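You operate a simulated robot arm through the tools that you are given. There is no shell and no other tool. Be economical: measure what you need, move in short steps, check, and stop when the job is done.

You run a simulated robot arm. Do the job below in one go: nothing can be reset, and whatever is moved stays where it is left.

TASK
Run the cross belt left at speed 1, bring the tracking pointer into the green band, then switch it off.
Fine: it must stay in the band; leave the other controls alone.

Only the result counts: the job must be done as asked and must still hold three seconds after the hand-in. Knocking over, shifting, dropping, spilling or breaking anything else fails it.

THE ROBOT
A 6-joint arm with a two-finger gripper, on a carriage that runs on a rail from [0, 1.564] to [0, -0.776] (x, y) and turns from 2.461 to 8.255 rad about z. Base frame: it is fixed where the carriage stands at the start and does not move with it; the origin is on the floor, on the carriage's upright axis, x ahead of it, y to its left, z up. Units: m, rad, N and s.
Its first joint turns from -2.897 to 2.897 rad. Places, roughly: batch dial [0.4, -3.6, 1]; black jog button [3, -0.7, 0.9]; cross belt direction switch [0.7, -0.7, 0.6]; cross belt rocker [0.8, -0.7, 0.6]; cross belt speed dial [0.7, -0.7, 0.7]; delivery emergency stop [1, -3.2, 1.4]; delivery jog button [0.4, -3.4, 1]; delivery main switch [0.4, -3.7, 1]; delivery reset button [0.4, -3.7, 1]; delivery speed dial [0.4, -3.4, 1]; delivery start button [0.4, -3.5, 1]; delivery stop button [0.4, -3.6, 1]; end stop [1, -1.4, 1]; front pressure wheel [0.6, -4, 1.2]; guide crank [0.6, -2.6, 1.1]; left green rocker [6.5, -0.7, 0.6]. Payload 5 kg.
The TCP is the grasp point between the finger pads, 0.03 m short of the fingertips. In the tool frame z runs along the fingers and y along their closing line. Largest opening 0.176 m; the body of the gripper starts 0.153 m behind the TCP.
Orientation is that of the tool frame in the base frame, as a unit quaternion [w, x, y, z]. With the fingers straight down and closing along the base's y, the tool's x points along the base's -x, its y along +y and its z along -z.

THE INTERFACE
- The arm moves only by the tool move_arm. Its argument "plan" is a list of rows, each a list of 6 numbers: the shift along the tool's x, y, z in m, then the turn, a rotation vector about the tool's x, y, z in rad. In form: [[x, y, z, ax, ay, az], ...]. A call has 1 to 12 rows; each row is the pose to reach, as a shift and turn from the pose commanded when the call began, along the tool's axes at that moment. "hand" is the gripper command, from -1 (shut) to 1 (fully open), values between in proportion, set as the call begins (left out, the last holds). A row lasts 0.2 s, in which the tool goes at most 0.05 m and 0.15 rad; a call with a longer step from one row to the next is refused whole, and so is a gripper value outside its range. Where a pose cannot be reached the arm comes as near as it can. A force on the tool above 40 N (or 10 N above the force at the start of the call, whichever is more), or a blocked arm, ends the call early, and 0.2 s more pass. The fingers move at their own pace and stop on an object; they squeeze with about 37 N. The grip force told is the motor's: it shows also when the fingers shut on nothing. Time passes only in rows, and 0.2 s behind the last, so rows that repeat a pose let the fingers close. It gives the time, the measured TCP pose, the force on the tool (base axes), the opening and the grip force at its end, in the units of the frame above (readings bear some noise), with the torque about the TCP (base axes, N m) and any sound that the robot's microphone picked up, and new pictures: "pictures" is both (left out), scene, wrist or none.
- Cameras (640 x 400 px; columns grow to the right, rows downward): "scene" is now at [0.0401, 0.1394, 1.5972]; the picture's right is [-0.80, -0.60, 0.00], its down [-0.35, 0.47, -0.81] and it looks along [0.48, -0.65, -0.59] (base axes); focal length 253 px, centre (320, 200). "wrist" rides on the gripper at [0.067, -0.009, -0.183] in the tool frame; the picture's right is [0.14, 0.99, 0.00], its down [-0.92, 0.13, -0.36] and it looks along [-0.36, 0.05, 0.93] (tool axes); focal length 251 px, centre (320, 200). There is no depth. A picture from a camera that has moved, and an enlarged one, comes with that camera's place and axes in the base frame and with its lens. The place of the scene camera against the robot may be out by one fixed shift of up to 0.012 m in any direction.
- move_column(by): slides the trunk up (or, below 0, down) by that many m; the arm and the scene camera ride with it, the base frame stays. It gives what a move gives, with no picture.
- roll_base(legs): drives the robot by 1 to 6 legs, each [ahead, left, turn to the left] in m, m and rad, along the robot's own axes; the way and the turn of a leg run together, so that a leg with both is an arc; at most 1.5 m and 3.142 rad a leg. The arm and the cameras ride along, it lands a little off, and it stops where it bumps. It keeps to its track: a leg is cut to what the track allows. It gives what a move gives, and a new picture of the scene camera.
- aim_head(pan, tilt): turns the head with the scene camera to pan (to the left, within 2.094 rad either way) and tilt (down, from -0.506 to 1.204), counted from straight ahead of the robot. It gives what a move gives, and a new picture of the scene camera.
- zoom(camera, box): a new picture of the part [left, top, right, bottom] of that camera's present view, enlarged. No time passes.
- close_job(): hands the job in; it is judged then, once.

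Work in short steps. Places have to be worked out from the pictures, the camera data and where the tool is seen: move nearer, look again, correct. Check each grasp and each placing, and mend what went wrong. You have 120 turns and 260 pictures in all, those below and enlarged ones among them. Open the gripper and draw the arm clear of the work before you hand the job in, unless the task says otherwise; then end with one line.

The tools are called after ">>>" as a command line: name --pt "numbers of a row" for each row, then --argument value for the rest, lists and objects as JSON in quotes. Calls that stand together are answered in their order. move_arm: Moves the arm, as the interface text tells. Its arguments: {"type":"object","properties":{"plan":{"type":"array"},"hand":{"type":"number"},"pictures":{"type":"string","enum":["both","scene","wrist","none"]}},"required":["plan"]} The other tools are called the same way: move_column (by) slides the trunk up or down; roll_base (legs) drives the base; aim_head (pan, tilt) turns the head that bears the scene camera; zoom (camera, box) takes an enlarged picture of a part of a camera's view; close_job () hands the job in.

At the start:

```text
t: 0.0
position: [0.6267, -0.6083, 0.9556]
tcp_rot: [0.0, 0.0, 1.0, -0.001]
force: [0.3, 0.3, -0.1]
torque: [0.03, -0.01, 0.0]
finger_gap: 0.176
grip_force: 0.0
trunk travel left (down, up): [-0.15, 0.2]
robot x, y, heading: [-0.001, -0.0032, 0.002]
head pan, tilt: [-0.934, 0.627]
```

scene: 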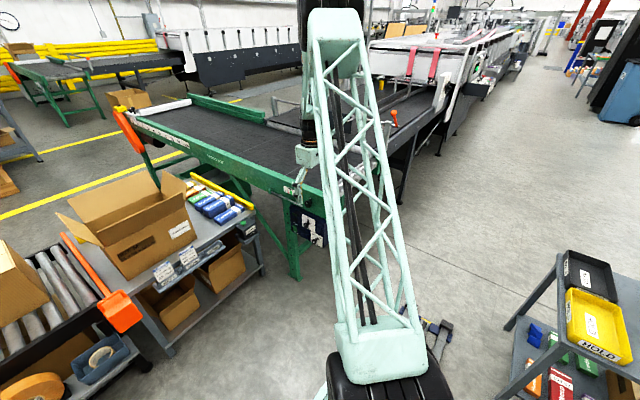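
wrist: 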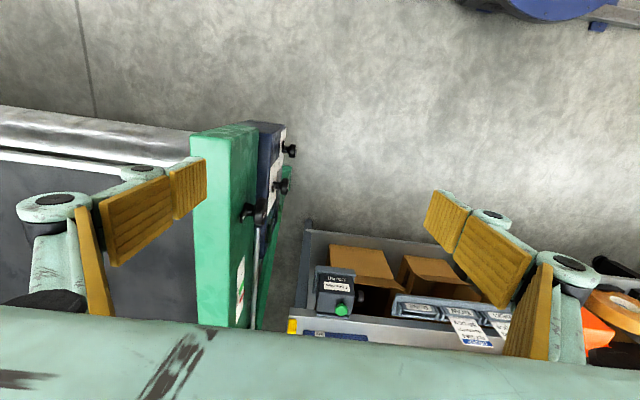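

The control panel hangs on the green frame near [0.7,-0.7,0.65]. I zoom in on both views.

>>> zoom --camera "scene" --box '[230, 130, 390, 260]'

>>> zoom --camera "wrist" --box '[180, 110, 340, 340]'

```text
3.08 times, centred on (310, 195) of scene
camera zoom: at [0.0401, 0.1394, 1.5972], right [-0.8, -0.6, 0.0], down [-0.35, 0.47, -0.81], along [0.48, -0.65, -0.59], focal length 780 px, centre (351, 215)
```

zoom: 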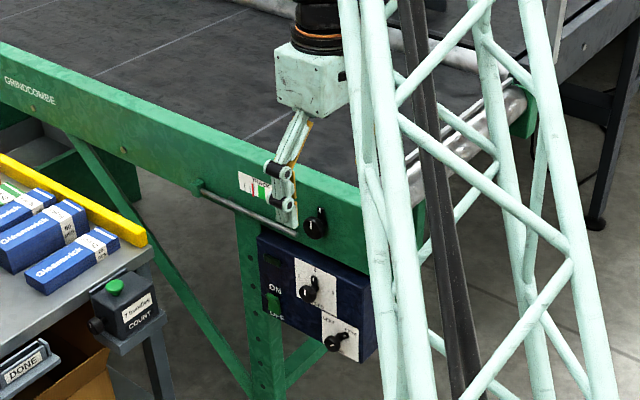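

```text
1.74 times, centred on (260, 225) of wrist
camera zoom: at [0.5603, -0.6167, 1.1378], right [-0.14, 0.99, 0.0], down [0.92, 0.13, 0.36], along [0.36, 0.05, -0.93], focal length 437 px, centre (424, 156)
```

zoom: 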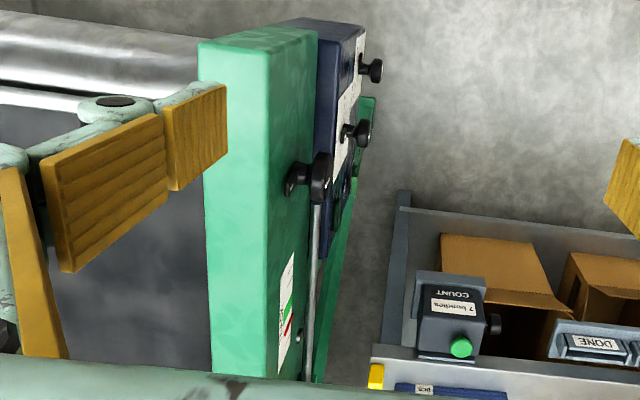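

The wall panel faces +y, so I'll draw the tool back from it first, starting to rotate so that the tool points horizontally to -y with the wrist camera upright.

>>> move_arm --pt "0 0.05 0 0 0 0" --pt "0 0.1 0 0 0 0" --pt "0 0.15 0 0 0 0" --pt "0 0.2 0 0 0 0" --pt "0 0.25 0 0 0 0" --pt "0 0.3 0 0.08 0.08 -0.08" --pt "0 0.3 0 0.16 0.16 -0.16" --pt "0 0.3 0 0.24 0.24 -0.24" --pt "0 0.3 0 0.32 0.32 -0.32" --pt "0 0.3 0 0.4 0.4 -0.4" --pt "0 0.3 0 0.48 0.48 -0.48" --pt "0 0.3 0 0.56 0.56 -0.56"

```text
t: 2.6
position: [0.627, -0.3076, 0.9548]
tcp_rot: [-0.269, -0.269, 0.885, -0.27]
force: [0.0, 0.1, 0.5]
torque: [0.03, -0.06, 0.04]
finger_gap: 0.1759
grip_force: 0.0
trunk travel left (down, up): [-0.15, 0.2]
robot x, y, heading: [-0.0004, 0.0003, 0.0]
head pan, tilt: [-0.934, 0.627]
camera scene: at [0.0397, 0.1392, 1.5972], right [-0.8, -0.6, 0.0], down [-0.35, 0.47, -0.81], along [0.48, -0.65, -0.59], focal length 253 px, centre (320, 200)
camera wrist: at [0.6461, -0.2218, 1.1291], right [-0.71, 0.66, -0.24], down [0.69, 0.62, -0.36], along [-0.08, -0.43, -0.9], focal length 251 px, centre (320, 200)
```

scene: 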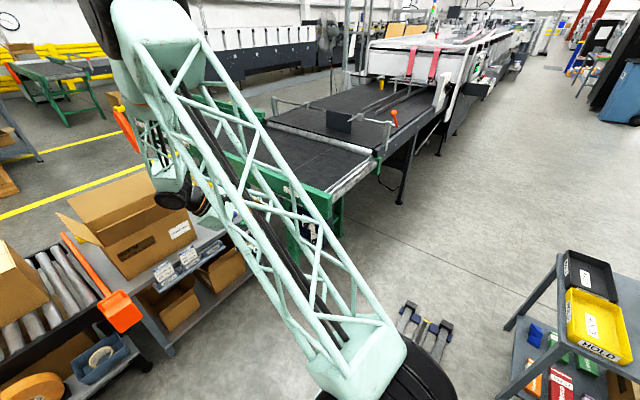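
wrist: 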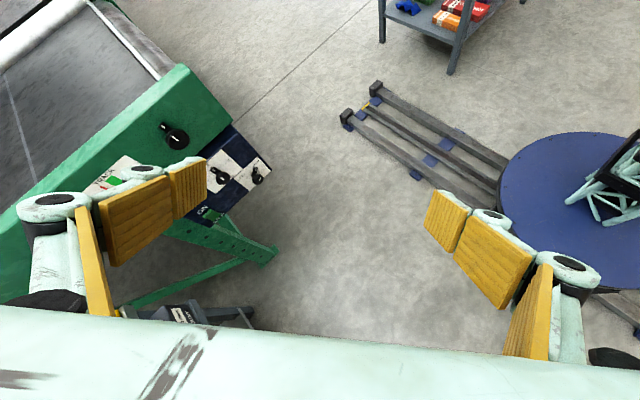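

Continuing the rotation by the rest (1.209-0.56=0.649 per axis).

>>> move_arm --pt "0 0 0 0.08 0.08 -0.08" --pt "0 0 0 0.16 0.16 -0.16" --pt "0 0 0 0.24 0.24 -0.24" --pt "0 0 0 0.32 0.32 -0.32" --pt "0 0 0 0.4 0.4 -0.4" --pt "0 0 0 0.48 0.48 -0.48" --pt "0 0 0 0.56 0.56 -0.56" --pt "0 0 0 0.64 0.64 -0.64" --pt "0 0 0 0.649 0.649 -0.649"

```text
t: 4.6
position: [0.6265, -0.309, 0.9547]
tcp_rot: [0.499, 0.501, -0.499, 0.501]
force: [0.8, -0.1, -0.6]
torque: [0.0, 0.04, -0.04]
finger_gap: 0.1762
grip_force: 0.0
trunk travel left (down, up): [-0.15, 0.2]
robot x, y, heading: [-0.001, 0.0027, 0.001]
head pan, tilt: [-0.934, 0.627]
camera scene: at [0.0404, 0.1394, 1.5972], right [-0.8, -0.6, 0.0], down [-0.35, 0.47, -0.81], along [0.48, -0.65, -0.59], focal length 253 px, centre (320, 200)
camera wrist: at [0.6365, -0.1237, 1.0211], right [-0.99, 0.0, 0.14], down [-0.13, 0.36, -0.92], along [-0.05, -0.93, -0.36], focal length 251 px, centre (320, 200)
```

scene: 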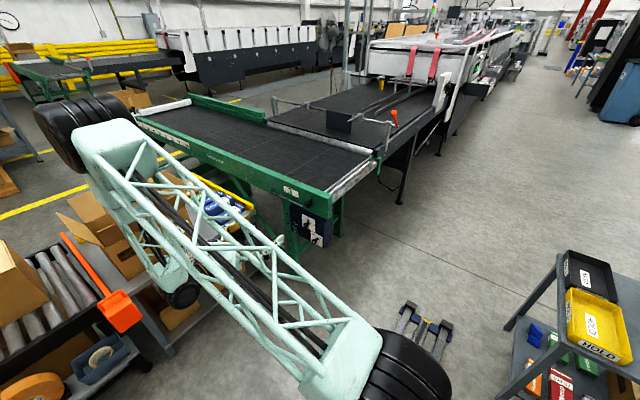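
wrist: 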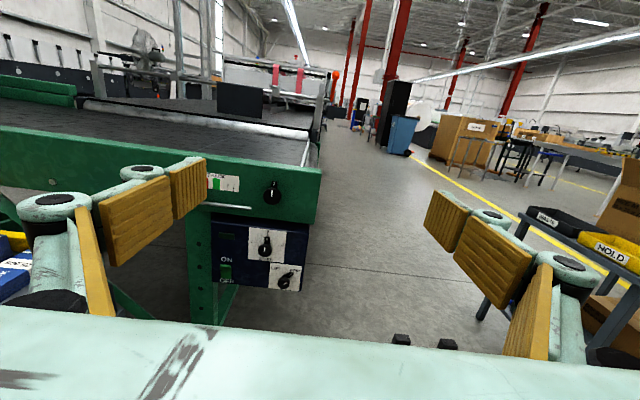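

Panel visible in both views; zoom in.

>>> zoom --camera "scene" --box '[265, 165, 345, 255]'

>>> zoom --camera "wrist" --box '[190, 160, 330, 300]'

```text
4.44 times, centred on (305, 210) of scene
camera zoom: at [0.0404, 0.1394, 1.5972], right [-0.8, -0.6, 0.0], down [-0.35, 0.47, -0.81], along [0.48, -0.65, -0.59], focal length 1126 px, centre (387, 156)
```

zoom: 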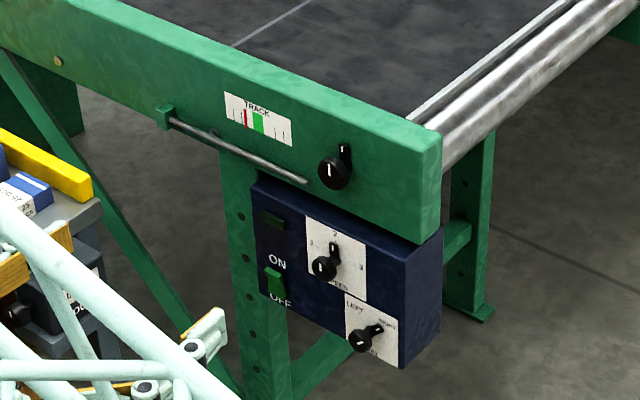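

```text
2.86 times, centred on (260, 230) of wrist
camera zoom: at [0.6365, -0.1237, 1.0211], right [-0.99, 0.0, 0.14], down [-0.13, 0.36, -0.92], along [-0.05, -0.93, -0.36], focal length 718 px, centre (491, 114)
```

zoom: 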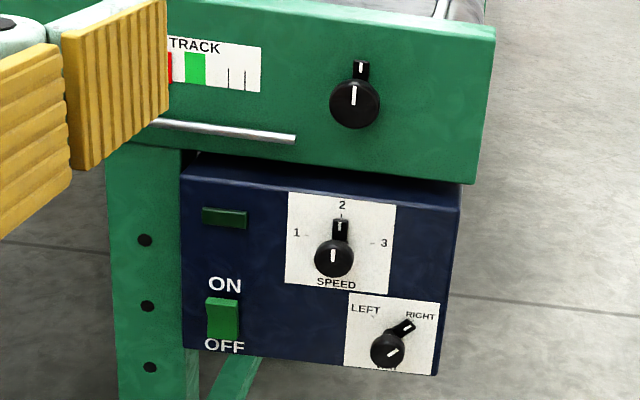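

Speed dial front is triangulated near (0.723,-0.652,0.665), direction knob (0.67,-0.65,0.576), rocker (0.82,-0.67,0.575), tracking knob (0.715,-0.65,0.81). Speed is at 2 and direction at RIGHT; I move closer to view.

>>> move_arm --pt "-0.037 -0.012 0.02 0 0 0" --pt "-0.074 -0.024 0.04 0 0 0" --pt "-0.111 -0.036 0.06 0 0 0" --pt "-0.148 -0.048 0.08 0 0 0" --pt "-0.185 -0.06 0.1 0 0 0" --pt "-0.222 -0.072 0.12 0 0 0" --pt "-0.255 -0.084 0.14 0 0 0"

```text
t: 6.2
position: [0.7108, -0.449, 0.7001]
tcp_rot: [-0.5, -0.5, 0.5, -0.5]
force: [-0.4, 0.8, 1.3]
torque: [0.18, -0.01, 0.02]
finger_gap: 0.176
grip_force: 0.0
trunk travel left (down, up): [-0.15, 0.2]
robot x, y, heading: [-0.0015, 0.0027, -0.002]
head pan, tilt: [-0.934, 0.627]
camera scene: at [0.0394, 0.1399, 1.5972], right [-0.8, -0.6, 0.0], down [-0.35, 0.47, -0.81], along [0.48, -0.65, -0.59], focal length 253 px, centre (320, 200)
camera wrist: at [0.7204, -0.2646, 0.7665], right [-0.99, 0.0, 0.14], down [-0.13, 0.36, -0.92], along [-0.05, -0.93, -0.36], focal length 251 px, centre (320, 200)
```

scene: 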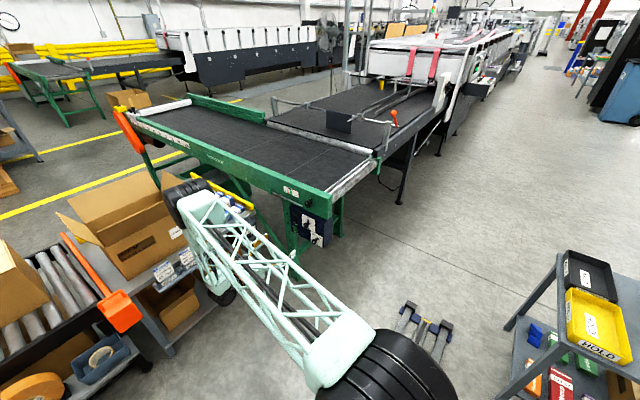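
wrist: 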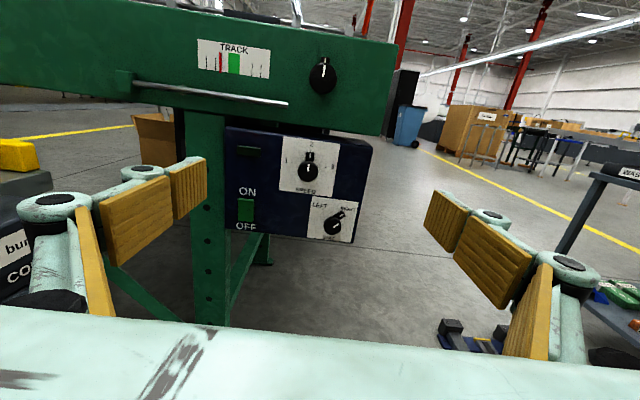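

>>> zoom --camera "wrist" --box '[180, 20, 390, 250]'

>>> zoom --camera "wrist" --box '[270, 130, 370, 250]'

```text
1.74 times, centred on (285, 135) of wrist
camera zoom: at [0.7204, -0.2646, 0.7665], right [-0.99, 0.0, 0.14], down [-0.13, 0.36, -0.92], along [-0.05, -0.93, -0.36], focal length 437 px, centre (381, 313)
```

zoom: 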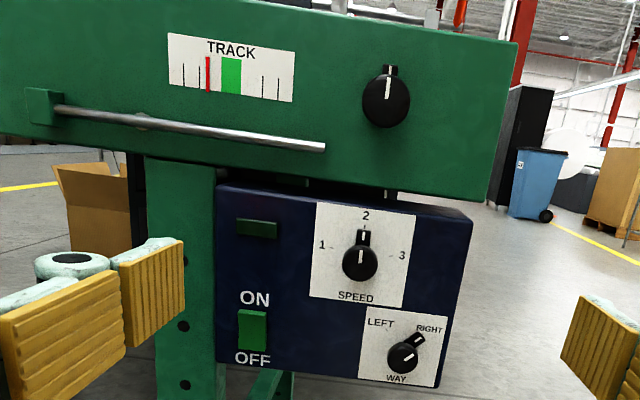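

```text
3.33 times, centred on (320, 190) of wrist
camera zoom: at [0.7204, -0.2646, 0.7665], right [-0.99, 0.0, 0.14], down [-0.13, 0.36, -0.92], along [-0.05, -0.93, -0.36], focal length 838 px, centre (320, 233)
```

zoom: 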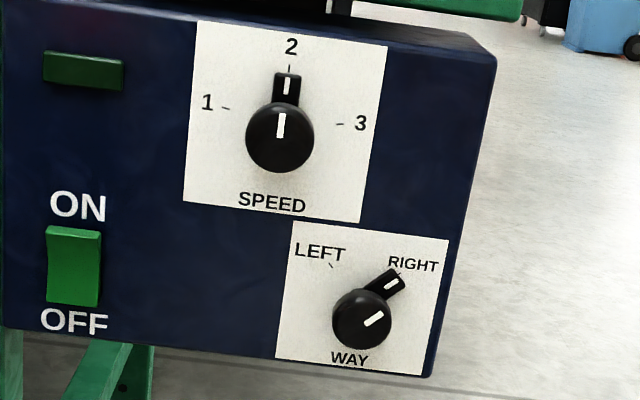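

Panel face at y≈-0.686, speed knob axis at about (0.725, z 0.663), knob front at y≈-0.652. I line up in front of the speed dial with a narrower gripper.

>>> move_arm --pt "-0.013 -0.005 0.037 0 0 0" --pt "-0.026 -0.01 0.074 0 0 0" --pt "-0.037 -0.0144 0.1 0 0 0" --pt "-0.037 -0.0144 0.1 0 0 0" --hand -0.25 --pictures "wrist"

```text
t: 7.2
position: [0.7245, -0.5479, 0.6634]
tcp_rot: [0.5, 0.501, -0.499, 0.5]
force: [-0.9, -0.6, 0.1]
torque: [0.01, -0.02, -0.02]
finger_gap: 0.066
grip_force: 0.0
trunk travel left (down, up): [-0.15, 0.2]
robot x, y, heading: [-0.0025, -0.0001, 0.002]
head pan, tilt: [-0.934, 0.627]
camera wrist: at [0.7345, -0.3642, 0.73], right [-0.99, 0.0, 0.14], down [-0.13, 0.36, -0.92], along [-0.05, -0.93, -0.36], focal length 251 px, centre (320, 200)
```

wrist: 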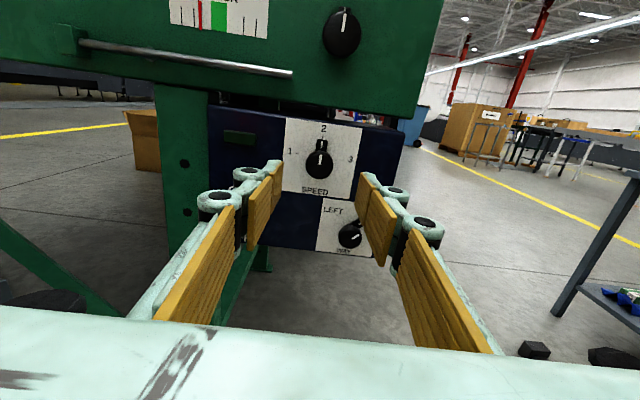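

Knob is centred as predicted. Advance 0.1 m so the pads flank the knob, then check.

>>> move_arm --pt "0 0 0.03 0 0 0" --pt "0 0 0.06 0 0 0" --pt "0 0 0.08 0 0 0" --pt "0 0 0.1 0 0 0" --pictures "wrist"

```text
t: 8.2
position: [0.7257, -0.6477, 0.6639]
tcp_rot: [-0.5, -0.5, 0.5, -0.5]
force: [0.1, 0.6, 0.1]
torque: [0.01, -0.01, -0.01]
finger_gap: 0.066
grip_force: 0.1
trunk travel left (down, up): [-0.15, 0.2]
robot x, y, heading: [-0.0043, -0.0022, 0.002]
head pan, tilt: [-0.934, 0.627]
camera wrist: at [0.7351, -0.464, 0.7292], right [-0.99, 0.0, 0.14], down [-0.13, 0.36, -0.92], along [-0.05, -0.93, -0.36], focal length 251 px, centre (320, 200)
```

wrist: 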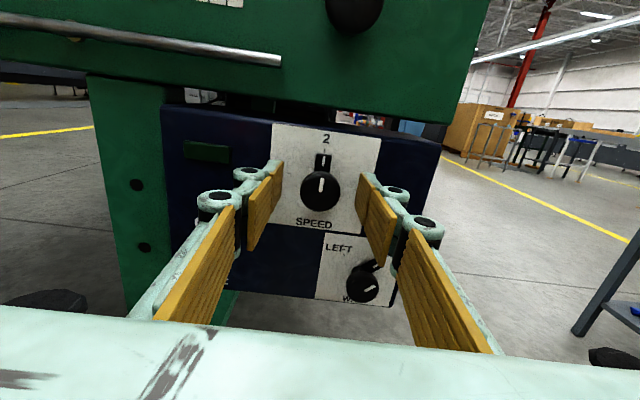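

Knob is between the pads, slightly (~4 mm) above the tool axis. I nudge up, 6 mm deeper, and close.

>>> move_arm --pt "0.004 0 0.005 0 0 0" --pictures "none"

>>> move_arm --pt "0 0 0 0 0 0" --pt "0 0 0 0 0 0" --pt "0 0 0 0 0 0" --hand -1 --pictures "wrist"

```text
t: 8.6
position: [0.724, -0.6531, 0.6665]
tcp_rot: [0.5, 0.5, -0.5, 0.5]
force: [0.3, 0.3, -0.1]
torque: [0.0, 0.0, 0.0]
finger_gap: 0.0661
grip_force: 0.1
trunk travel left (down, up): [-0.15, 0.2]
robot x, y, heading: [0.0002, 0.0017, 0.001]
head pan, tilt: [-0.934, 0.627]
```

```text
t: 9.4
position: [0.7238, -0.653, 0.6669]
tcp_rot: [0.501, 0.5, -0.499, 0.5]
force: [0.3, -0.5, 0.1]
torque: [0.0, 0.01, 0.04]
finger_gap: 0.032
grip_force: 44.8
trunk travel left (down, up): [-0.15, 0.2]
robot x, y, heading: [-0.0036, 0.0011, -0.002]
head pan, tilt: [-0.934, 0.627]
camera wrist: at [0.7348, -0.4692, 0.7331], right [-0.99, 0.0, 0.14], down [-0.13, 0.36, -0.92], along [-0.05, -0.93, -0.36], focal length 251 px, centre (320, 200)
```

wrist: 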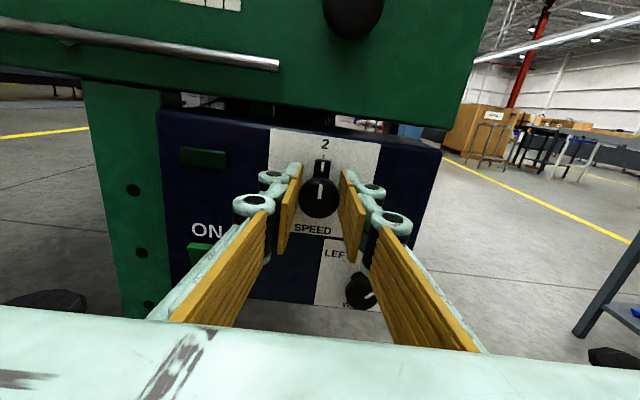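

Gripped at 0.032 m. Turn counter-clockwise (negative about tool z) partway and check.

>>> move_arm --pt "0 0 0 0 0 -0.12" --pt "0 0 0 0 0 -0.24" --pt "0 0 0 0 0 -0.36" --pt "0 0 0 0 0 -0.48" --pt "0 0 0 0 0 -0.6" --pt "0 0 0 0 0 -0.72" --pt "0 0 0 0 0 -0.8" --pictures "wrist"

```text
t: 10.6
position: [0.7284, -0.6532, 0.6653]
tcp_rot: [0.613, 0.617, -0.348, 0.35]
force: [7.1, -10.4, -10.2]
torque: [0.62, -0.09, 0.2]
finger_gap: 0.0324
grip_force: 45.2
trunk travel left (down, up): [-0.15, 0.2]
robot x, y, heading: [-0.0019, 0.0001, -0.002]
head pan, tilt: [-0.934, 0.627]
stopped in row 5: the force on the tool passed its limit at 43 N (the readings are from after the stop); the commanded pose is now the measured one
camera wrist: at [0.7703, -0.4691, 0.7183], right [-0.78, 0.0, 0.63], down [-0.59, 0.36, -0.72], along [-0.22, -0.93, -0.28], focal length 251 px, centre (320, 200)
```

wrist: 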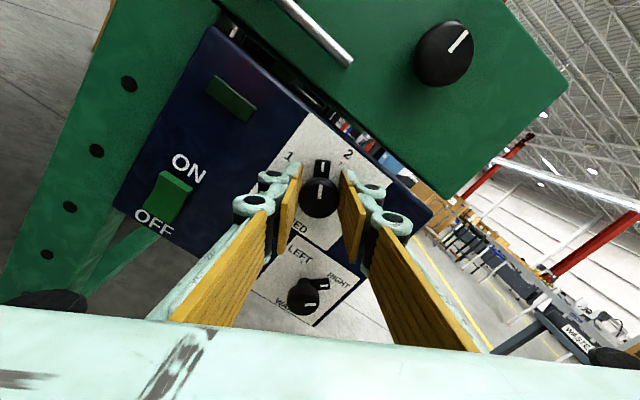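

The knob has turned with the tool by ~35°, but force built up from misalignment. I open slightly to relieve and look where the knob is.

>>> move_arm --pt "0 0 0 0 0 0" --pt "0 0 0 0 0 0" --hand -0.35 --pictures "none"

>>> zoom --camera "wrist" --box '[220, 100, 420, 260]'

```text
t: 11.2
position: [0.7274, -0.6533, 0.6683]
tcp_rot: [0.615, 0.616, -0.347, 0.349]
force: [0.2, -0.7, 0.1]
torque: [0.02, 0.01, 0.01]
finger_gap: 0.0572
grip_force: 0.1
trunk travel left (down, up): [-0.15, 0.2]
robot x, y, heading: [0.001, -0.0026, -0.003]
head pan, tilt: [-0.934, 0.627]
```

```text
2.50 times, centred on (320, 180) of wrist
camera zoom: at [0.7697, -0.4685, 0.7196], right [-0.78, 0.0, 0.63], down [-0.59, 0.36, -0.73], along [-0.22, -0.93, -0.28], focal length 629 px, centre (320, 250)
```

zoom: 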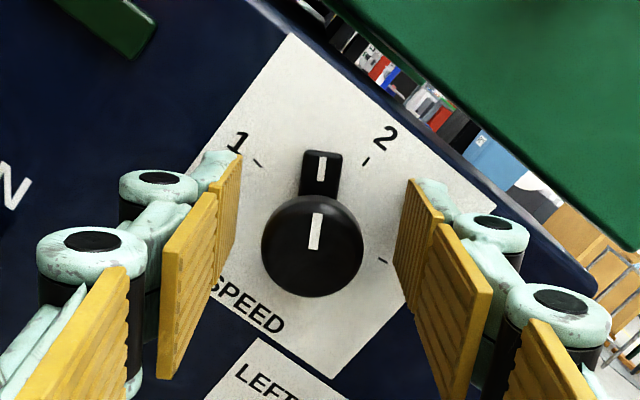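

The knob stays where turned and follows the tool. Realign to the knob axis (~(0.728, 0.665)), regrip and turn on.

>>> move_arm --pt "-0.0027 -0.0023 0 0 0 0" --pt "-0.0027 -0.0023 0 0 0 0" --hand -0.35 --pictures "none"

>>> move_arm --pt "0 0 0 0 0 0" --pt "0 0 0 0 0 0" --pt "0 0 0 0 0 0" --hand -1 --pictures "none"

>>> move_arm --pt "0 0 0 0 0 -0.1" --pt "0 0 0 0 0 -0.2" --pt "0 0 0 0 0 -0.3" --pt "0 0 0 0 0 -0.4" --pt "0 0 0 0 0 -0.5" --pt "0 0 0 0 0 -0.6" --pt "0 0 0 0 0 -0.7" --pt "0 0 0 0 0 -0.8" --pt "0 0 0 0 0 -0.9" --pt "0 0 0 0 0 -1.0" --pictures "wrist"

```text
t: 11.8
position: [0.7277, -0.653, 0.6624]
tcp_rot: [0.615, 0.616, -0.347, 0.35]
force: [0.7, -0.1, 0.7]
torque: [-0.04, -0.01, -0.03]
finger_gap: 0.0571
grip_force: 0.1
trunk travel left (down, up): [-0.15, 0.2]
robot x, y, heading: [-0.0023, 0.0007, -0.001]
head pan, tilt: [-0.934, 0.627]
```

```text
t: 12.6
position: [0.7274, -0.6525, 0.6636]
tcp_rot: [0.615, 0.616, -0.348, 0.349]
force: [-9.5, 3.7, 5.0]
torque: [-0.1, 0.05, -0.19]
finger_gap: 0.0322
grip_force: 45.3
trunk travel left (down, up): [-0.15, 0.2]
robot x, y, heading: [0.002, -0.0032, -0.0]
head pan, tilt: [-0.934, 0.627]
```

```text
t: 14.8
position: [0.7287, -0.6521, 0.659]
tcp_rot: [0.706, 0.709, -0.008, 0.01]
force: [13.2, -7.1, -31.3]
torque: [0.45, -0.81, 0.29]
finger_gap: 0.0325
grip_force: 44.8
trunk travel left (down, up): [-0.15, 0.2]
robot x, y, heading: [0.0008, -0.0012, -0.002]
head pan, tilt: [-0.934, 0.627]
camera wrist: at [0.7952, -0.4682, 0.653], right [0.11, 0.0, 0.99], down [-0.93, 0.36, 0.1], along [-0.36, -0.93, 0.04], focal length 251 px, centre (320, 200)
```

wrist: 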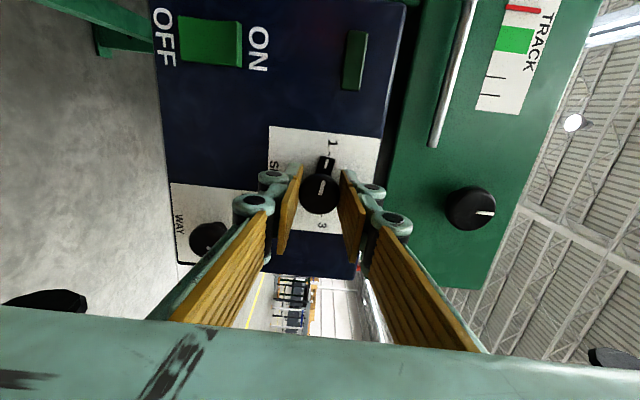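

Lever points to 1. Release and zoom to verify.

>>> move_arm --pt "0 0 0 0 0 0" --pt "0 0 0 0 0 0" --hand -0.3 --pictures "none"

>>> zoom --camera "wrist" --box '[220, 100, 420, 260]'

```text
t: 15.3
position: [0.7277, -0.6529, 0.6645]
tcp_rot: [0.707, 0.707, -0.01, 0.013]
force: [-1.1, 0.2, 0.5]
torque: [0.02, 0.04, -0.02]
finger_gap: 0.0618
grip_force: 0.2
trunk travel left (down, up): [-0.15, 0.2]
robot x, y, heading: [0.0018, -0.0016, -0.002]
head pan, tilt: [-0.934, 0.627]
```

```text
2.50 times, centred on (320, 180) of wrist
camera zoom: at [0.795, -0.4687, 0.6564], right [0.11, 0.0, 0.99], down [-0.93, 0.36, 0.1], along [-0.36, -0.93, 0.04], focal length 629 px, centre (320, 250)
```

zoom: 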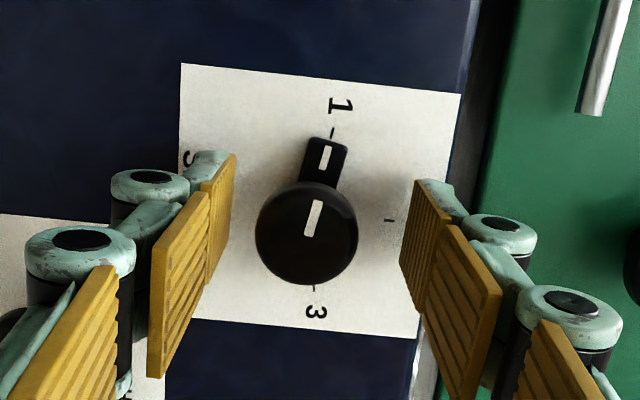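

Speed set at 1. Now retract, move in front of the direction knob and roll toward its lever (RIGHT ≈ +45°).

>>> move_arm --pt "0 0 -0.04 0 0 0" --pt "0 0 -0.08 0 0 0" --pt "0 0 -0.1 0 0 0.13" --pt "-0.015 -0.03 -0.1 0 0 0.26" --pt "-0.03 -0.06 -0.1 0 0 0.39" --pt "-0.045 -0.08 -0.1 0 0 0.52" --pt "-0.057 -0.0915 -0.1 0 0 0.65" --pt "-0.057 -0.0915 -0.1 0 0 0.78" --pt "-0.057 -0.0915 -0.1 0 0 0.91" --pt "-0.057 -0.0915 -0.1 0 0 1.04" --pt "-0.057 -0.0915 -0.1 0 0 1.17" --pt "-0.057 -0.0915 -0.1 0 0 1.3" --pictures "none"

>>> move_arm --pt "0 0 0 0 0 0.13" --pt "0 0 0 0 0 0.26" --pt "0 0 0 0 0 0.39" --pt "0 0 0 0 0 0.52" --pt "0 0 0 0 0 0.65" --pt "0 0 0 0 0 0.78" --pt "0 0 0 0 0 0.91" --pt "0 0 0 0 0 1.04" --pictures "wrist"

>>> zoom --camera "wrist" --box '[220, 80, 420, 240]'

```text
t: 17.9
position: [0.6732, -0.5525, 0.5715]
tcp_rot: [0.555, 0.557, -0.436, 0.438]
force: [0.7, 0.1, 0.0]
torque: [-0.01, 0.0, 0.0]
finger_gap: 0.0618
grip_force: 0.0
trunk travel left (down, up): [-0.15, 0.2]
robot x, y, heading: [-0.0002, 0.002, -0.008]
head pan, tilt: [-0.934, 0.627]
```

```text
t: 19.8
position: [0.6727, -0.5529, 0.5706]
tcp_rot: [0.265, 0.267, -0.655, 0.656]
force: [-0.2, -0.6, 0.5]
torque: [0.03, -0.02, 0.03]
finger_gap: 0.0618
grip_force: 0.1
trunk travel left (down, up): [-0.15, 0.2]
robot x, y, heading: [0.0008, 0.0012, 0.005]
head pan, tilt: [-0.934, 0.627]
camera wrist: at [0.6319, -0.3692, 0.6231], right [-0.79, 0.0, -0.62], down [0.57, 0.36, -0.73], along [0.23, -0.93, -0.29], focal length 251 px, centre (320, 200)
```

wrist: 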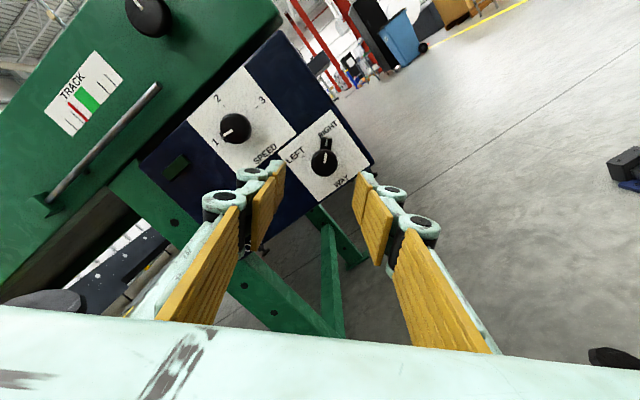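

```text
2.50 times, centred on (320, 160) of wrist
camera zoom: at [0.6319, -0.3692, 0.6231], right [-0.79, 0.0, -0.62], down [0.57, 0.36, -0.73], along [0.23, -0.93, -0.29], focal length 629 px, centre (320, 300)
```

zoom: 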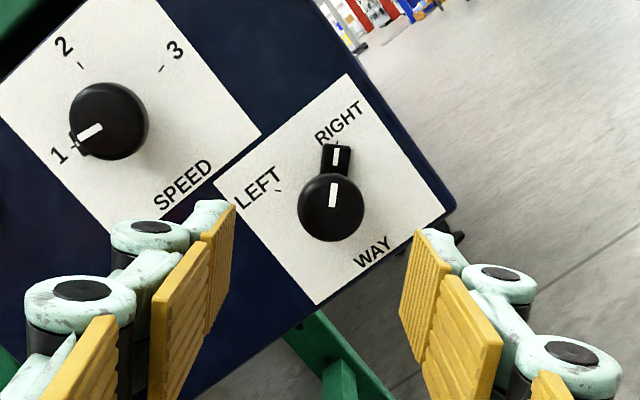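

Lever is aligned with the tool. Knob axis estimated at (0.6705, 0.567); shift and advance.

>>> move_arm --pt "-0.0011 0.0041 0.03 0 0 0" --pt "-0.0011 0.0041 0.06 0 0 0" --pt "-0.0011 0.0041 0.085 0 0 0" --pt "-0.0011 0.0041 0.1 0 0 0" --pictures "none"

>>> zoom --camera "wrist" --box '[220, 100, 420, 260]'

```text
t: 20.8
position: [0.6716, -0.6528, 0.5657]
tcp_rot: [0.265, 0.267, -0.655, 0.656]
force: [0.0, 0.1, 0.2]
torque: [0.0, -0.03, -0.02]
finger_gap: 0.0617
grip_force: 0.1
trunk travel left (down, up): [-0.15, 0.2]
robot x, y, heading: [-0.0005, 0.0032, -0.002]
head pan, tilt: [-0.934, 0.627]
```

```text
2.50 times, centred on (320, 180) of wrist
camera zoom: at [0.6306, -0.469, 0.6197], right [-0.79, 0.0, -0.61], down [0.57, 0.36, -0.74], along [0.23, -0.93, -0.29], focal length 629 px, centre (320, 250)
```

zoom: 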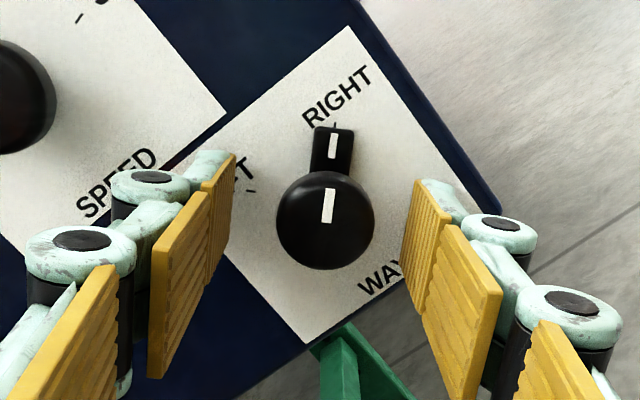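

Knob appears ~5 mm further along tool x than ideal; nudge, then grip.

>>> move_arm --pt "0.004 0.0015 0 0 0 0" --pt "0.004 0.0015 0 0 0 0" --pictures "none"

>>> move_arm --pt "0 0 0 0 0 0" --pt "0 0 0 0 0 0" --pt "0 0 0 0 0 0" --hand -1 --pictures "none"

>>> move_arm --pt "0 0 0 0 0 -0.1" --pt "0 0 0 0 0 -0.2" --pt "0 0 0 0 0 -0.3" --pt "0 0 0 0 0 -0.4" --pt "0 0 0 0 0 -0.5" --pt "0 0 0 0 0 -0.6" --pt "0 0 0 0 0 -0.7" --pt "0 0 0 0 0 -0.8" --pictures "wrist"

```text
t: 21.4
position: [0.6673, -0.6529, 0.5693]
tcp_rot: [0.265, 0.267, -0.655, 0.655]
force: [-0.1, 0.6, 0.2]
torque: [0.01, 0.02, 0.03]
finger_gap: 0.0617
grip_force: 0.1
trunk travel left (down, up): [-0.15, 0.2]
robot x, y, heading: [0.0013, 0.0025, 0.004]
head pan, tilt: [-0.934, 0.627]
```

```text
t: 22.1
position: [0.6687, -0.6518, 0.57]
tcp_rot: [0.265, 0.267, -0.655, 0.655]
force: [2.2, -1.5, 1.9]
torque: [-0.03, 0.02, 0.05]
finger_gap: 0.0302
grip_force: 45.0
trunk travel left (down, up): [-0.15, 0.2]
robot x, y, heading: [0.0003, -0.0015, -0.001]
head pan, tilt: [-0.934, 0.627]
```

```text
t: 23.9
position: [0.6691, -0.6528, 0.5689]
tcp_rot: [0.498, 0.502, -0.498, 0.502]
force: [21.3, -2.7, 7.5]
torque: [0.26, -0.06, 0.4]
finger_gap: 0.0303
grip_force: 44.6
trunk travel left (down, up): [-0.15, 0.2]
robot x, y, heading: [-0.0004, 0.001, -0.001]
head pan, tilt: [-0.934, 0.627]
camera wrist: at [0.6785, -0.4684, 0.6357], right [-0.99, -0.01, 0.14], down [-0.13, 0.36, -0.92], along [-0.04, -0.93, -0.36], focal length 251 px, centre (320, 200)
```

wrist: 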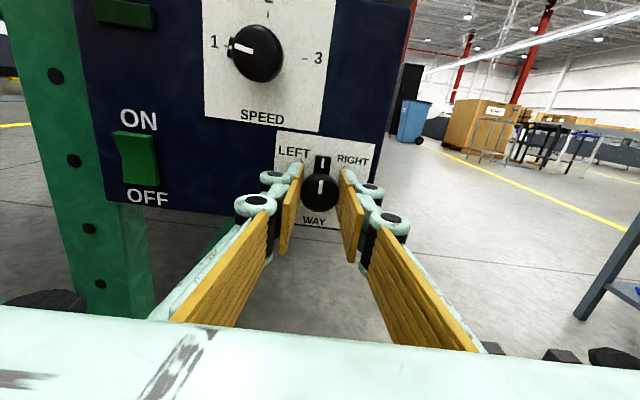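

Turning well (now midway). Continue another 45°.

>>> move_arm --pt "0 0 0 0 0 -0.1" --pt "0 0 0 0 0 -0.2" --pt "0 0 0 0 0 -0.3" --pt "0 0 0 0 0 -0.4" --pt "0 0 0 0 0 -0.5" --pt "0 0 0 0 0 -0.6" --pt "0 0 0 0 0 -0.7" --pt "0 0 0 0 0 -0.78" --pictures "wrist"

>>> move_arm --pt "0 0 0 0 0 0" --pt "0 0 0 0 0 0" --hand -0.3 --pictures "none"

>>> zoom --camera "wrist" --box '[220, 100, 420, 260]'

```text
t: 24.9
position: [0.6697, -0.6523, 0.5705]
tcp_rot: [0.583, 0.586, -0.396, 0.4]
force: [2.6, -3.0, 0.3]
torque: [0.05, -0.01, 0.21]
finger_gap: 0.0303
grip_force: 44.9
trunk travel left (down, up): [-0.15, 0.2]
robot x, y, heading: [-0.0008, -0.0004, 0.005]
head pan, tilt: [-0.934, 0.627]
stopped in row 4: the force on the tool passed its limit at 41 N (the readings are from after the stop); the commanded pose is now the measured one
camera wrist: at [0.7029, -0.4683, 0.6275], right [-0.87, -0.01, 0.49], down [-0.46, 0.36, -0.81], along [-0.17, -0.93, -0.32], focal length 251 px, centre (320, 200)
```

wrist: 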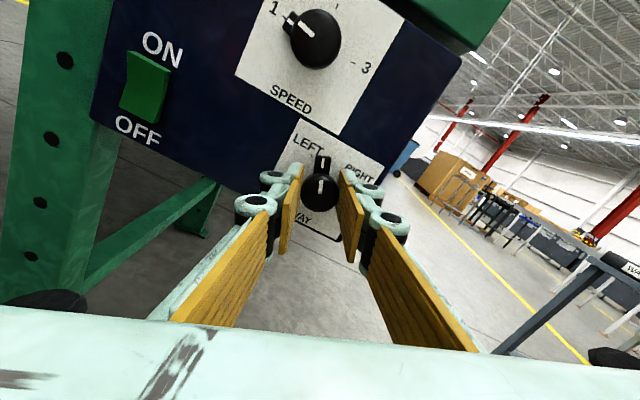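

```text
t: 25.6
position: [0.67, -0.6534, 0.5684]
tcp_rot: [0.583, 0.586, -0.396, 0.4]
force: [-0.3, 0.3, 0.5]
torque: [-0.02, 0.02, -0.02]
finger_gap: 0.0615
grip_force: 0.1
trunk travel left (down, up): [-0.15, 0.2]
robot x, y, heading: [-0.0014, 0.0002, 0.006]
head pan, tilt: [-0.934, 0.627]
```

```text
2.50 times, centred on (320, 180) of wrist
camera zoom: at [0.7027, -0.4682, 0.6277], right [-0.87, -0.01, 0.49], down [-0.46, 0.36, -0.81], along [-0.17, -0.93, -0.32], focal length 629 px, centre (320, 250)
```

zoom: 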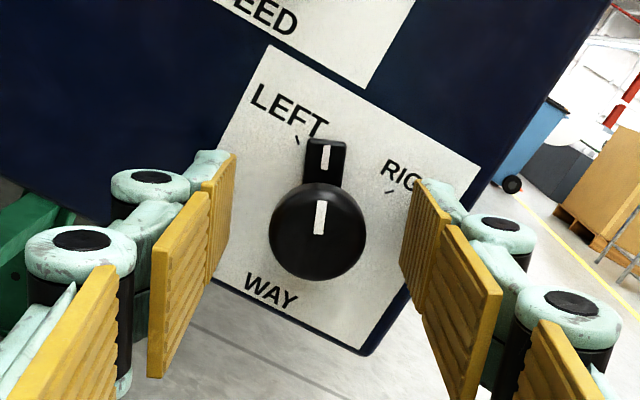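

Lever is ~25° short of LEFT. Regrip and turn the rest.

>>> move_arm --pt "0 0 0 0 0 0" --pt "0 0 0 0 0 0" --pt "0 0 0 0 0 0" --hand -1 --pictures "none"

>>> move_arm --pt "0 0 0 0 0 -0.08" --pt "0 0 0 0 0 -0.16" --pt "0 0 0 0 0 -0.24" --pt "0 0 0 0 0 -0.32" --pt "0 0 0 0 0 -0.4" --pt "0 0 0 0 0 -0.42" --pictures "none"

>>> move_arm --pt "0 0 0 0 0 0" --pt "0 0 0 0 0 0" --hand -0.3 --pictures "none"

>>> zoom --camera "wrist" --box '[220, 100, 420, 260]'

```text
t: 26.4
position: [0.6701, -0.6532, 0.5696]
tcp_rot: [0.583, 0.586, -0.396, 0.4]
force: [5.0, -2.7, -3.3]
torque: [0.09, -0.01, 0.11]
finger_gap: 0.0302
grip_force: 45.1
trunk travel left (down, up): [-0.15, 0.2]
robot x, y, heading: [-0.0024, 0.0026, 0.004]
head pan, tilt: [-0.934, 0.627]
```

```text
t: 27.8
position: [0.6728, -0.6524, 0.5692]
tcp_rot: [0.653, 0.656, -0.264, 0.27]
force: [20.2, -5.3, -9.7]
torque: [0.07, -0.61, 0.39]
finger_gap: 0.0302
grip_force: 45.4
trunk travel left (down, up): [-0.15, 0.2]
robot x, y, heading: [0.0009, -0.0023, 0.004]
head pan, tilt: [-0.934, 0.627]
```

```text
t: 28.4
position: [0.6697, -0.6523, 0.5689]
tcp_rot: [0.654, 0.655, -0.265, 0.27]
force: [-0.4, -0.3, 0.8]
torque: [0.03, -0.01, -0.01]
finger_gap: 0.0615
grip_force: 0.0
trunk travel left (down, up): [-0.15, 0.2]
robot x, y, heading: [0.0004, 0.0019, 0.002]
head pan, tilt: [-0.934, 0.627]
```

```text
2.50 times, centred on (320, 180) of wrist
camera zoom: at [0.7233, -0.4685, 0.6092], right [-0.59, 0.0, 0.8], down [-0.75, 0.36, -0.55], along [-0.29, -0.93, -0.21], focal length 629 px, centre (320, 250)
```

zoom: 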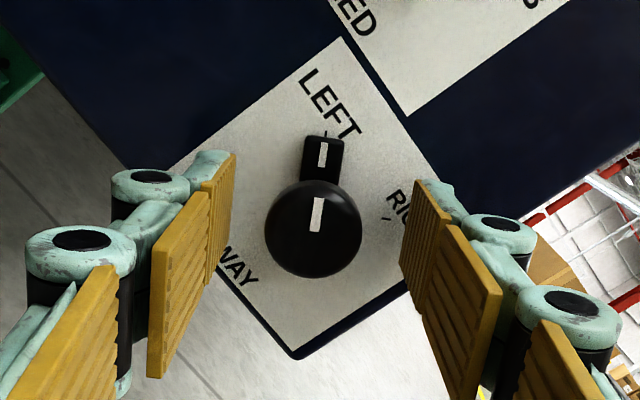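

Direction is at LEFT. Retract, roll upright, close the gripper, and move in front of the rocker's ON end.

>>> move_arm --pt "0 0 -0.04 0 0 0" --pt "0 0 -0.08 0 0 0" --pt "0 0 -0.1 0 0 0.13" --pt "0.025 -0.019 -0.1 0 0 0.26" --pt "0.05 -0.038 -0.1 0 0 0.39" --pt "0.075 -0.057 -0.1 0 0 0.52" --pt "0.1 -0.076 -0.1 0 0 0.65" --pt "0.125 -0.0955 -0.1 0 0 0.775" --hand -0.3 --pictures "none"

>>> move_arm --pt "0 0 0 0 0 0" --pt "0 0 0 0 0 0" --pt "0 0 0 0 0 0" --hand -1 --pictures "wrist"

>>> zoom --camera "wrist" --box '[220, 60, 460, 220]'

```text
t: 30.1
position: [0.8251, -0.5508, 0.5891]
tcp_rot: [0.503, 0.506, -0.493, 0.497]
force: [0.2, -0.1, 0.9]
torque: [0.02, 0.01, 0.08]
finger_gap: 0.0616
grip_force: 0.1
trunk travel left (down, up): [-0.15, 0.2]
robot x, y, heading: [-0.0005, -0.0005, 0.001]
head pan, tilt: [-0.934, 0.627]
```

```text
t: 30.9
position: [0.8254, -0.5515, 0.5895]
tcp_rot: [0.503, 0.506, -0.493, 0.497]
force: [0.3, 0.9, 0.3]
torque: [0.0, -0.01, 0.03]
finger_gap: 0.0
grip_force: 37.4
trunk travel left (down, up): [-0.15, 0.2]
robot x, y, heading: [0.0021, -0.0031, 0.005]
head pan, tilt: [-0.934, 0.627]
camera wrist: at [0.8354, -0.367, 0.6553], right [-0.99, -0.01, 0.16], down [-0.15, 0.36, -0.92], along [-0.05, -0.93, -0.36], focal length 251 px, centre (320, 200)
```

wrist: 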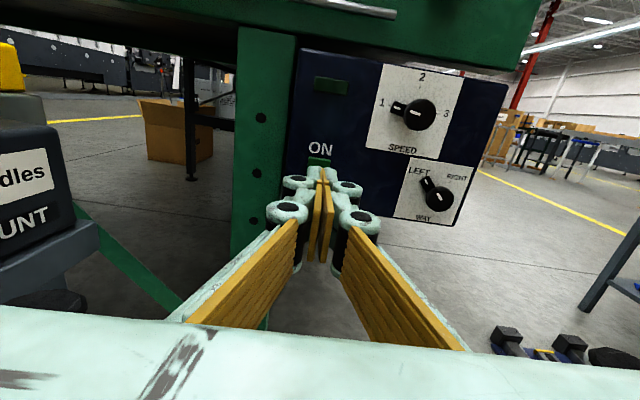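

```text
2.50 times, centred on (340, 140) of wrist
camera zoom: at [0.8354, -0.367, 0.6553], right [-0.99, -0.01, 0.16], down [-0.15, 0.36, -0.92], along [-0.05, -0.93, -0.36], focal length 629 px, centre (270, 350)
```

zoom: 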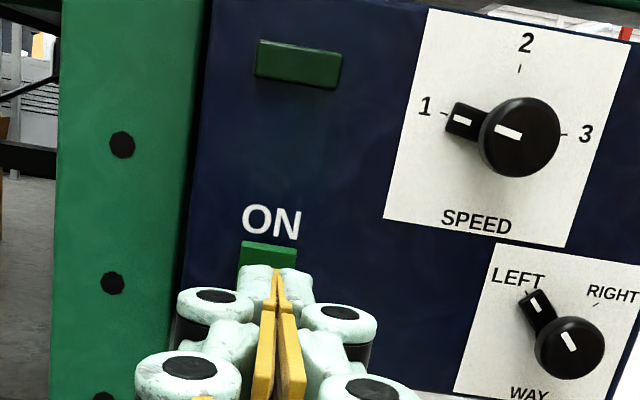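

Aligned with the rocker's ON end (top edge z≈0.5915). Push forward slowly.

>>> move_arm --pt "0 0 0.03 0 0 0" --pt "0 0 0.06 0 0 0" --pt "0 0 0.08 0 0 0" --pt "0 0 0.086 0 0 0" --pt "0 0 0.09 0 0 0" --pt "0 0 0.094 0 0 0" --pt "0 0 0.098 0 0 0" --pt "0 0 0.102 0 0 0" --pictures "none"

>>> move_arm --pt "0 0 -0.03 0 0 0" --pictures "both"

>>> zoom --camera "scene" --box '[265, 165, 345, 255]'

```text
t: 32.8
position: [0.8283, -0.6506, 0.5879]
tcp_rot: [0.504, 0.506, -0.493, 0.497]
force: [-12.2, 28.1, 8.8]
torque: [0.2, 0.22, -0.35]
finger_gap: 0.0059
grip_force: 45.3
trunk travel left (down, up): [-0.15, 0.2]
robot x, y, heading: [0.0025, -0.0029, 0.001]
head pan, tilt: [-0.934, 0.627]
```

```text
t: 33.1
position: [0.8258, -0.6256, 0.5894]
tcp_rot: [0.503, 0.507, -0.493, 0.497]
force: [0.8, -0.7, -1.2]
torque: [-0.04, 0.02, 0.11]
finger_gap: 0.0002
grip_force: 45.1
trunk travel left (down, up): [-0.15, 0.2]
robot x, y, heading: [0.0018, -0.0026, -0.002]
head pan, tilt: [-0.934, 0.627]
camera scene: at [0.04, 0.1383, 1.5972], right [-0.8, -0.6, 0.0], down [-0.35, 0.47, -0.81], along [0.48, -0.65, -0.59], focal length 253 px, centre (320, 200)
camera wrist: at [0.8357, -0.4415, 0.6552], right [-0.99, 0.0, 0.16], down [-0.15, 0.36, -0.92], along [-0.05, -0.93, -0.36], focal length 251 px, centre (320, 200)
```

scene: 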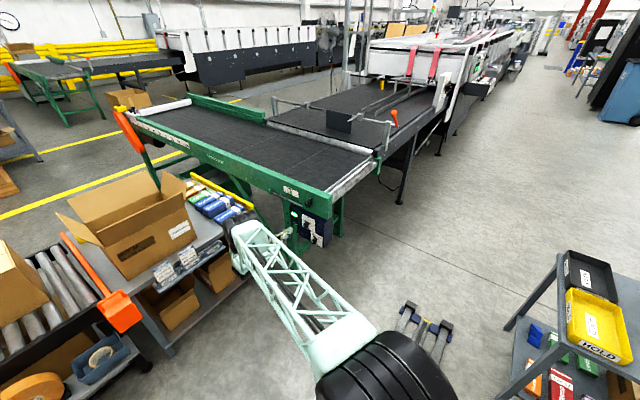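
wrist: 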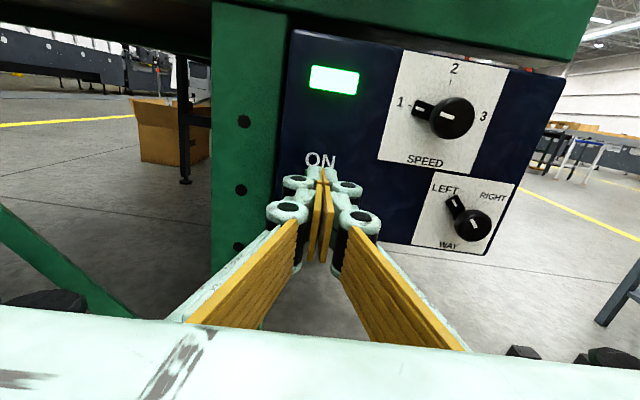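

```text
4.44 times, centred on (305, 210) of scene
camera zoom: at [0.04, 0.1383, 1.5972], right [-0.8, -0.6, 0.0], down [-0.35, 0.47, -0.81], along [0.48, -0.65, -0.59], focal length 1126 px, centre (387, 156)
```

zoom: 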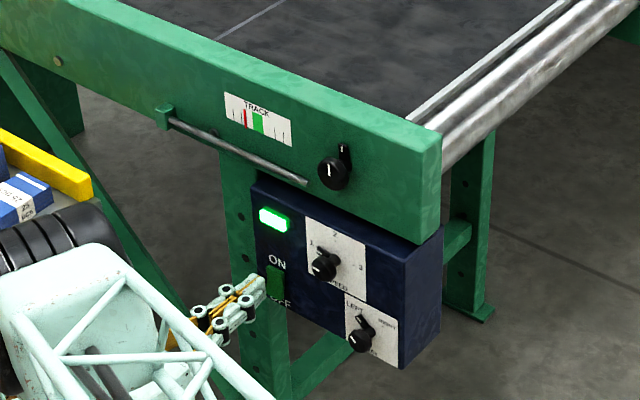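

Lamp is lit: belt runs. Now to the tracking knob (triangulated front ≈ (0.7205,-0.683,0.798)), opening the gripper again.

>>> move_arm --pt "0.01 0.005 -0.04 0 0 0" --pt "0.05 0.03 -0.045 0 0 0.018" --pt "0.09 0.05 -0.045 0 0 0.018" --pt "0.13 0.075 -0.045 0 0 0.018" --pt "0.17 0.095 -0.045 0 0 0.018" --pt "0.209 0.105 -0.045 0 0 0.018" --hand -0.25 --pictures "wrist"

>>> zoom --camera "wrist" --box '[160, 80, 400, 240]'

>>> zoom --camera "scene" --box '[265, 165, 345, 225]'

```text
t: 34.5
position: [0.7242, -0.5803, 0.8005]
tcp_rot: [0.499, 0.502, -0.498, 0.501]
force: [1.0, -0.4, -0.9]
torque: [-0.17, 0.02, -0.06]
finger_gap: 0.0658
grip_force: 0.1
trunk travel left (down, up): [-0.15, 0.2]
robot x, y, heading: [-0.0031, -0.0002, 0.002]
head pan, tilt: [-0.934, 0.627]
camera wrist: at [0.734, -0.3947, 0.8664], right [-0.99, -0.01, 0.14], down [-0.13, 0.36, -0.92], along [-0.04, -0.93, -0.36], focal length 251 px, centre (320, 200)
```

wrist: 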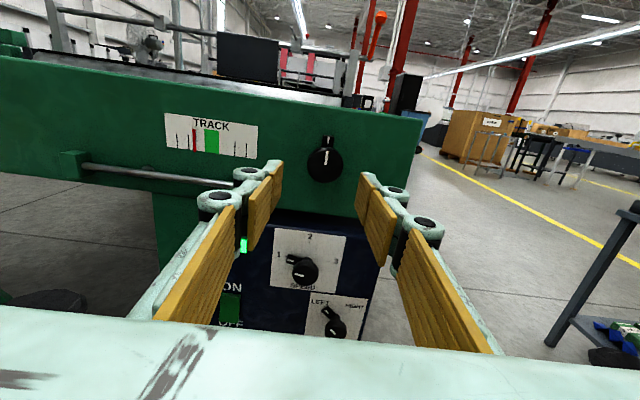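

```text
2.50 times, centred on (280, 160) of wrist
camera zoom: at [0.734, -0.3947, 0.8664], right [-0.99, -0.01, 0.14], down [-0.13, 0.36, -0.92], along [-0.04, -0.93, -0.36], focal length 629 px, centre (420, 300)
```

zoom: 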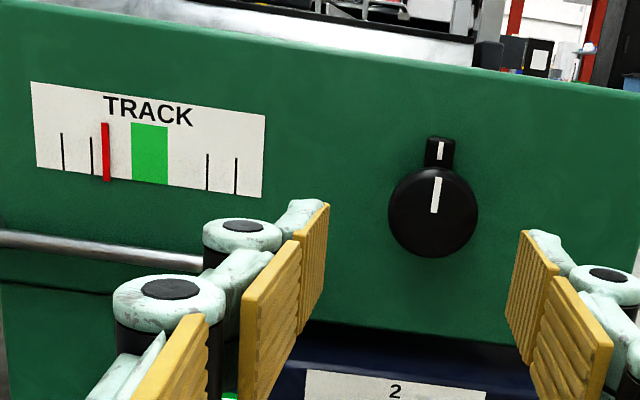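

```text
6.67 times, centred on (305, 195) of scene
camera zoom: at [0.0407, 0.139, 1.5973], right [-0.8, -0.6, 0.0], down [-0.35, 0.47, -0.81], along [0.48, -0.65, -0.59], focal length 1689 px, centre (420, 233)
```

zoom: 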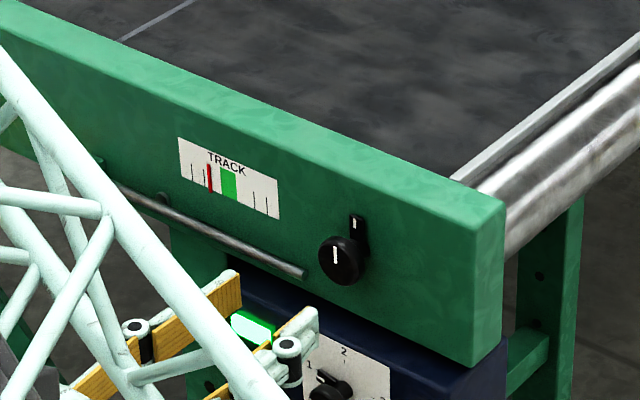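

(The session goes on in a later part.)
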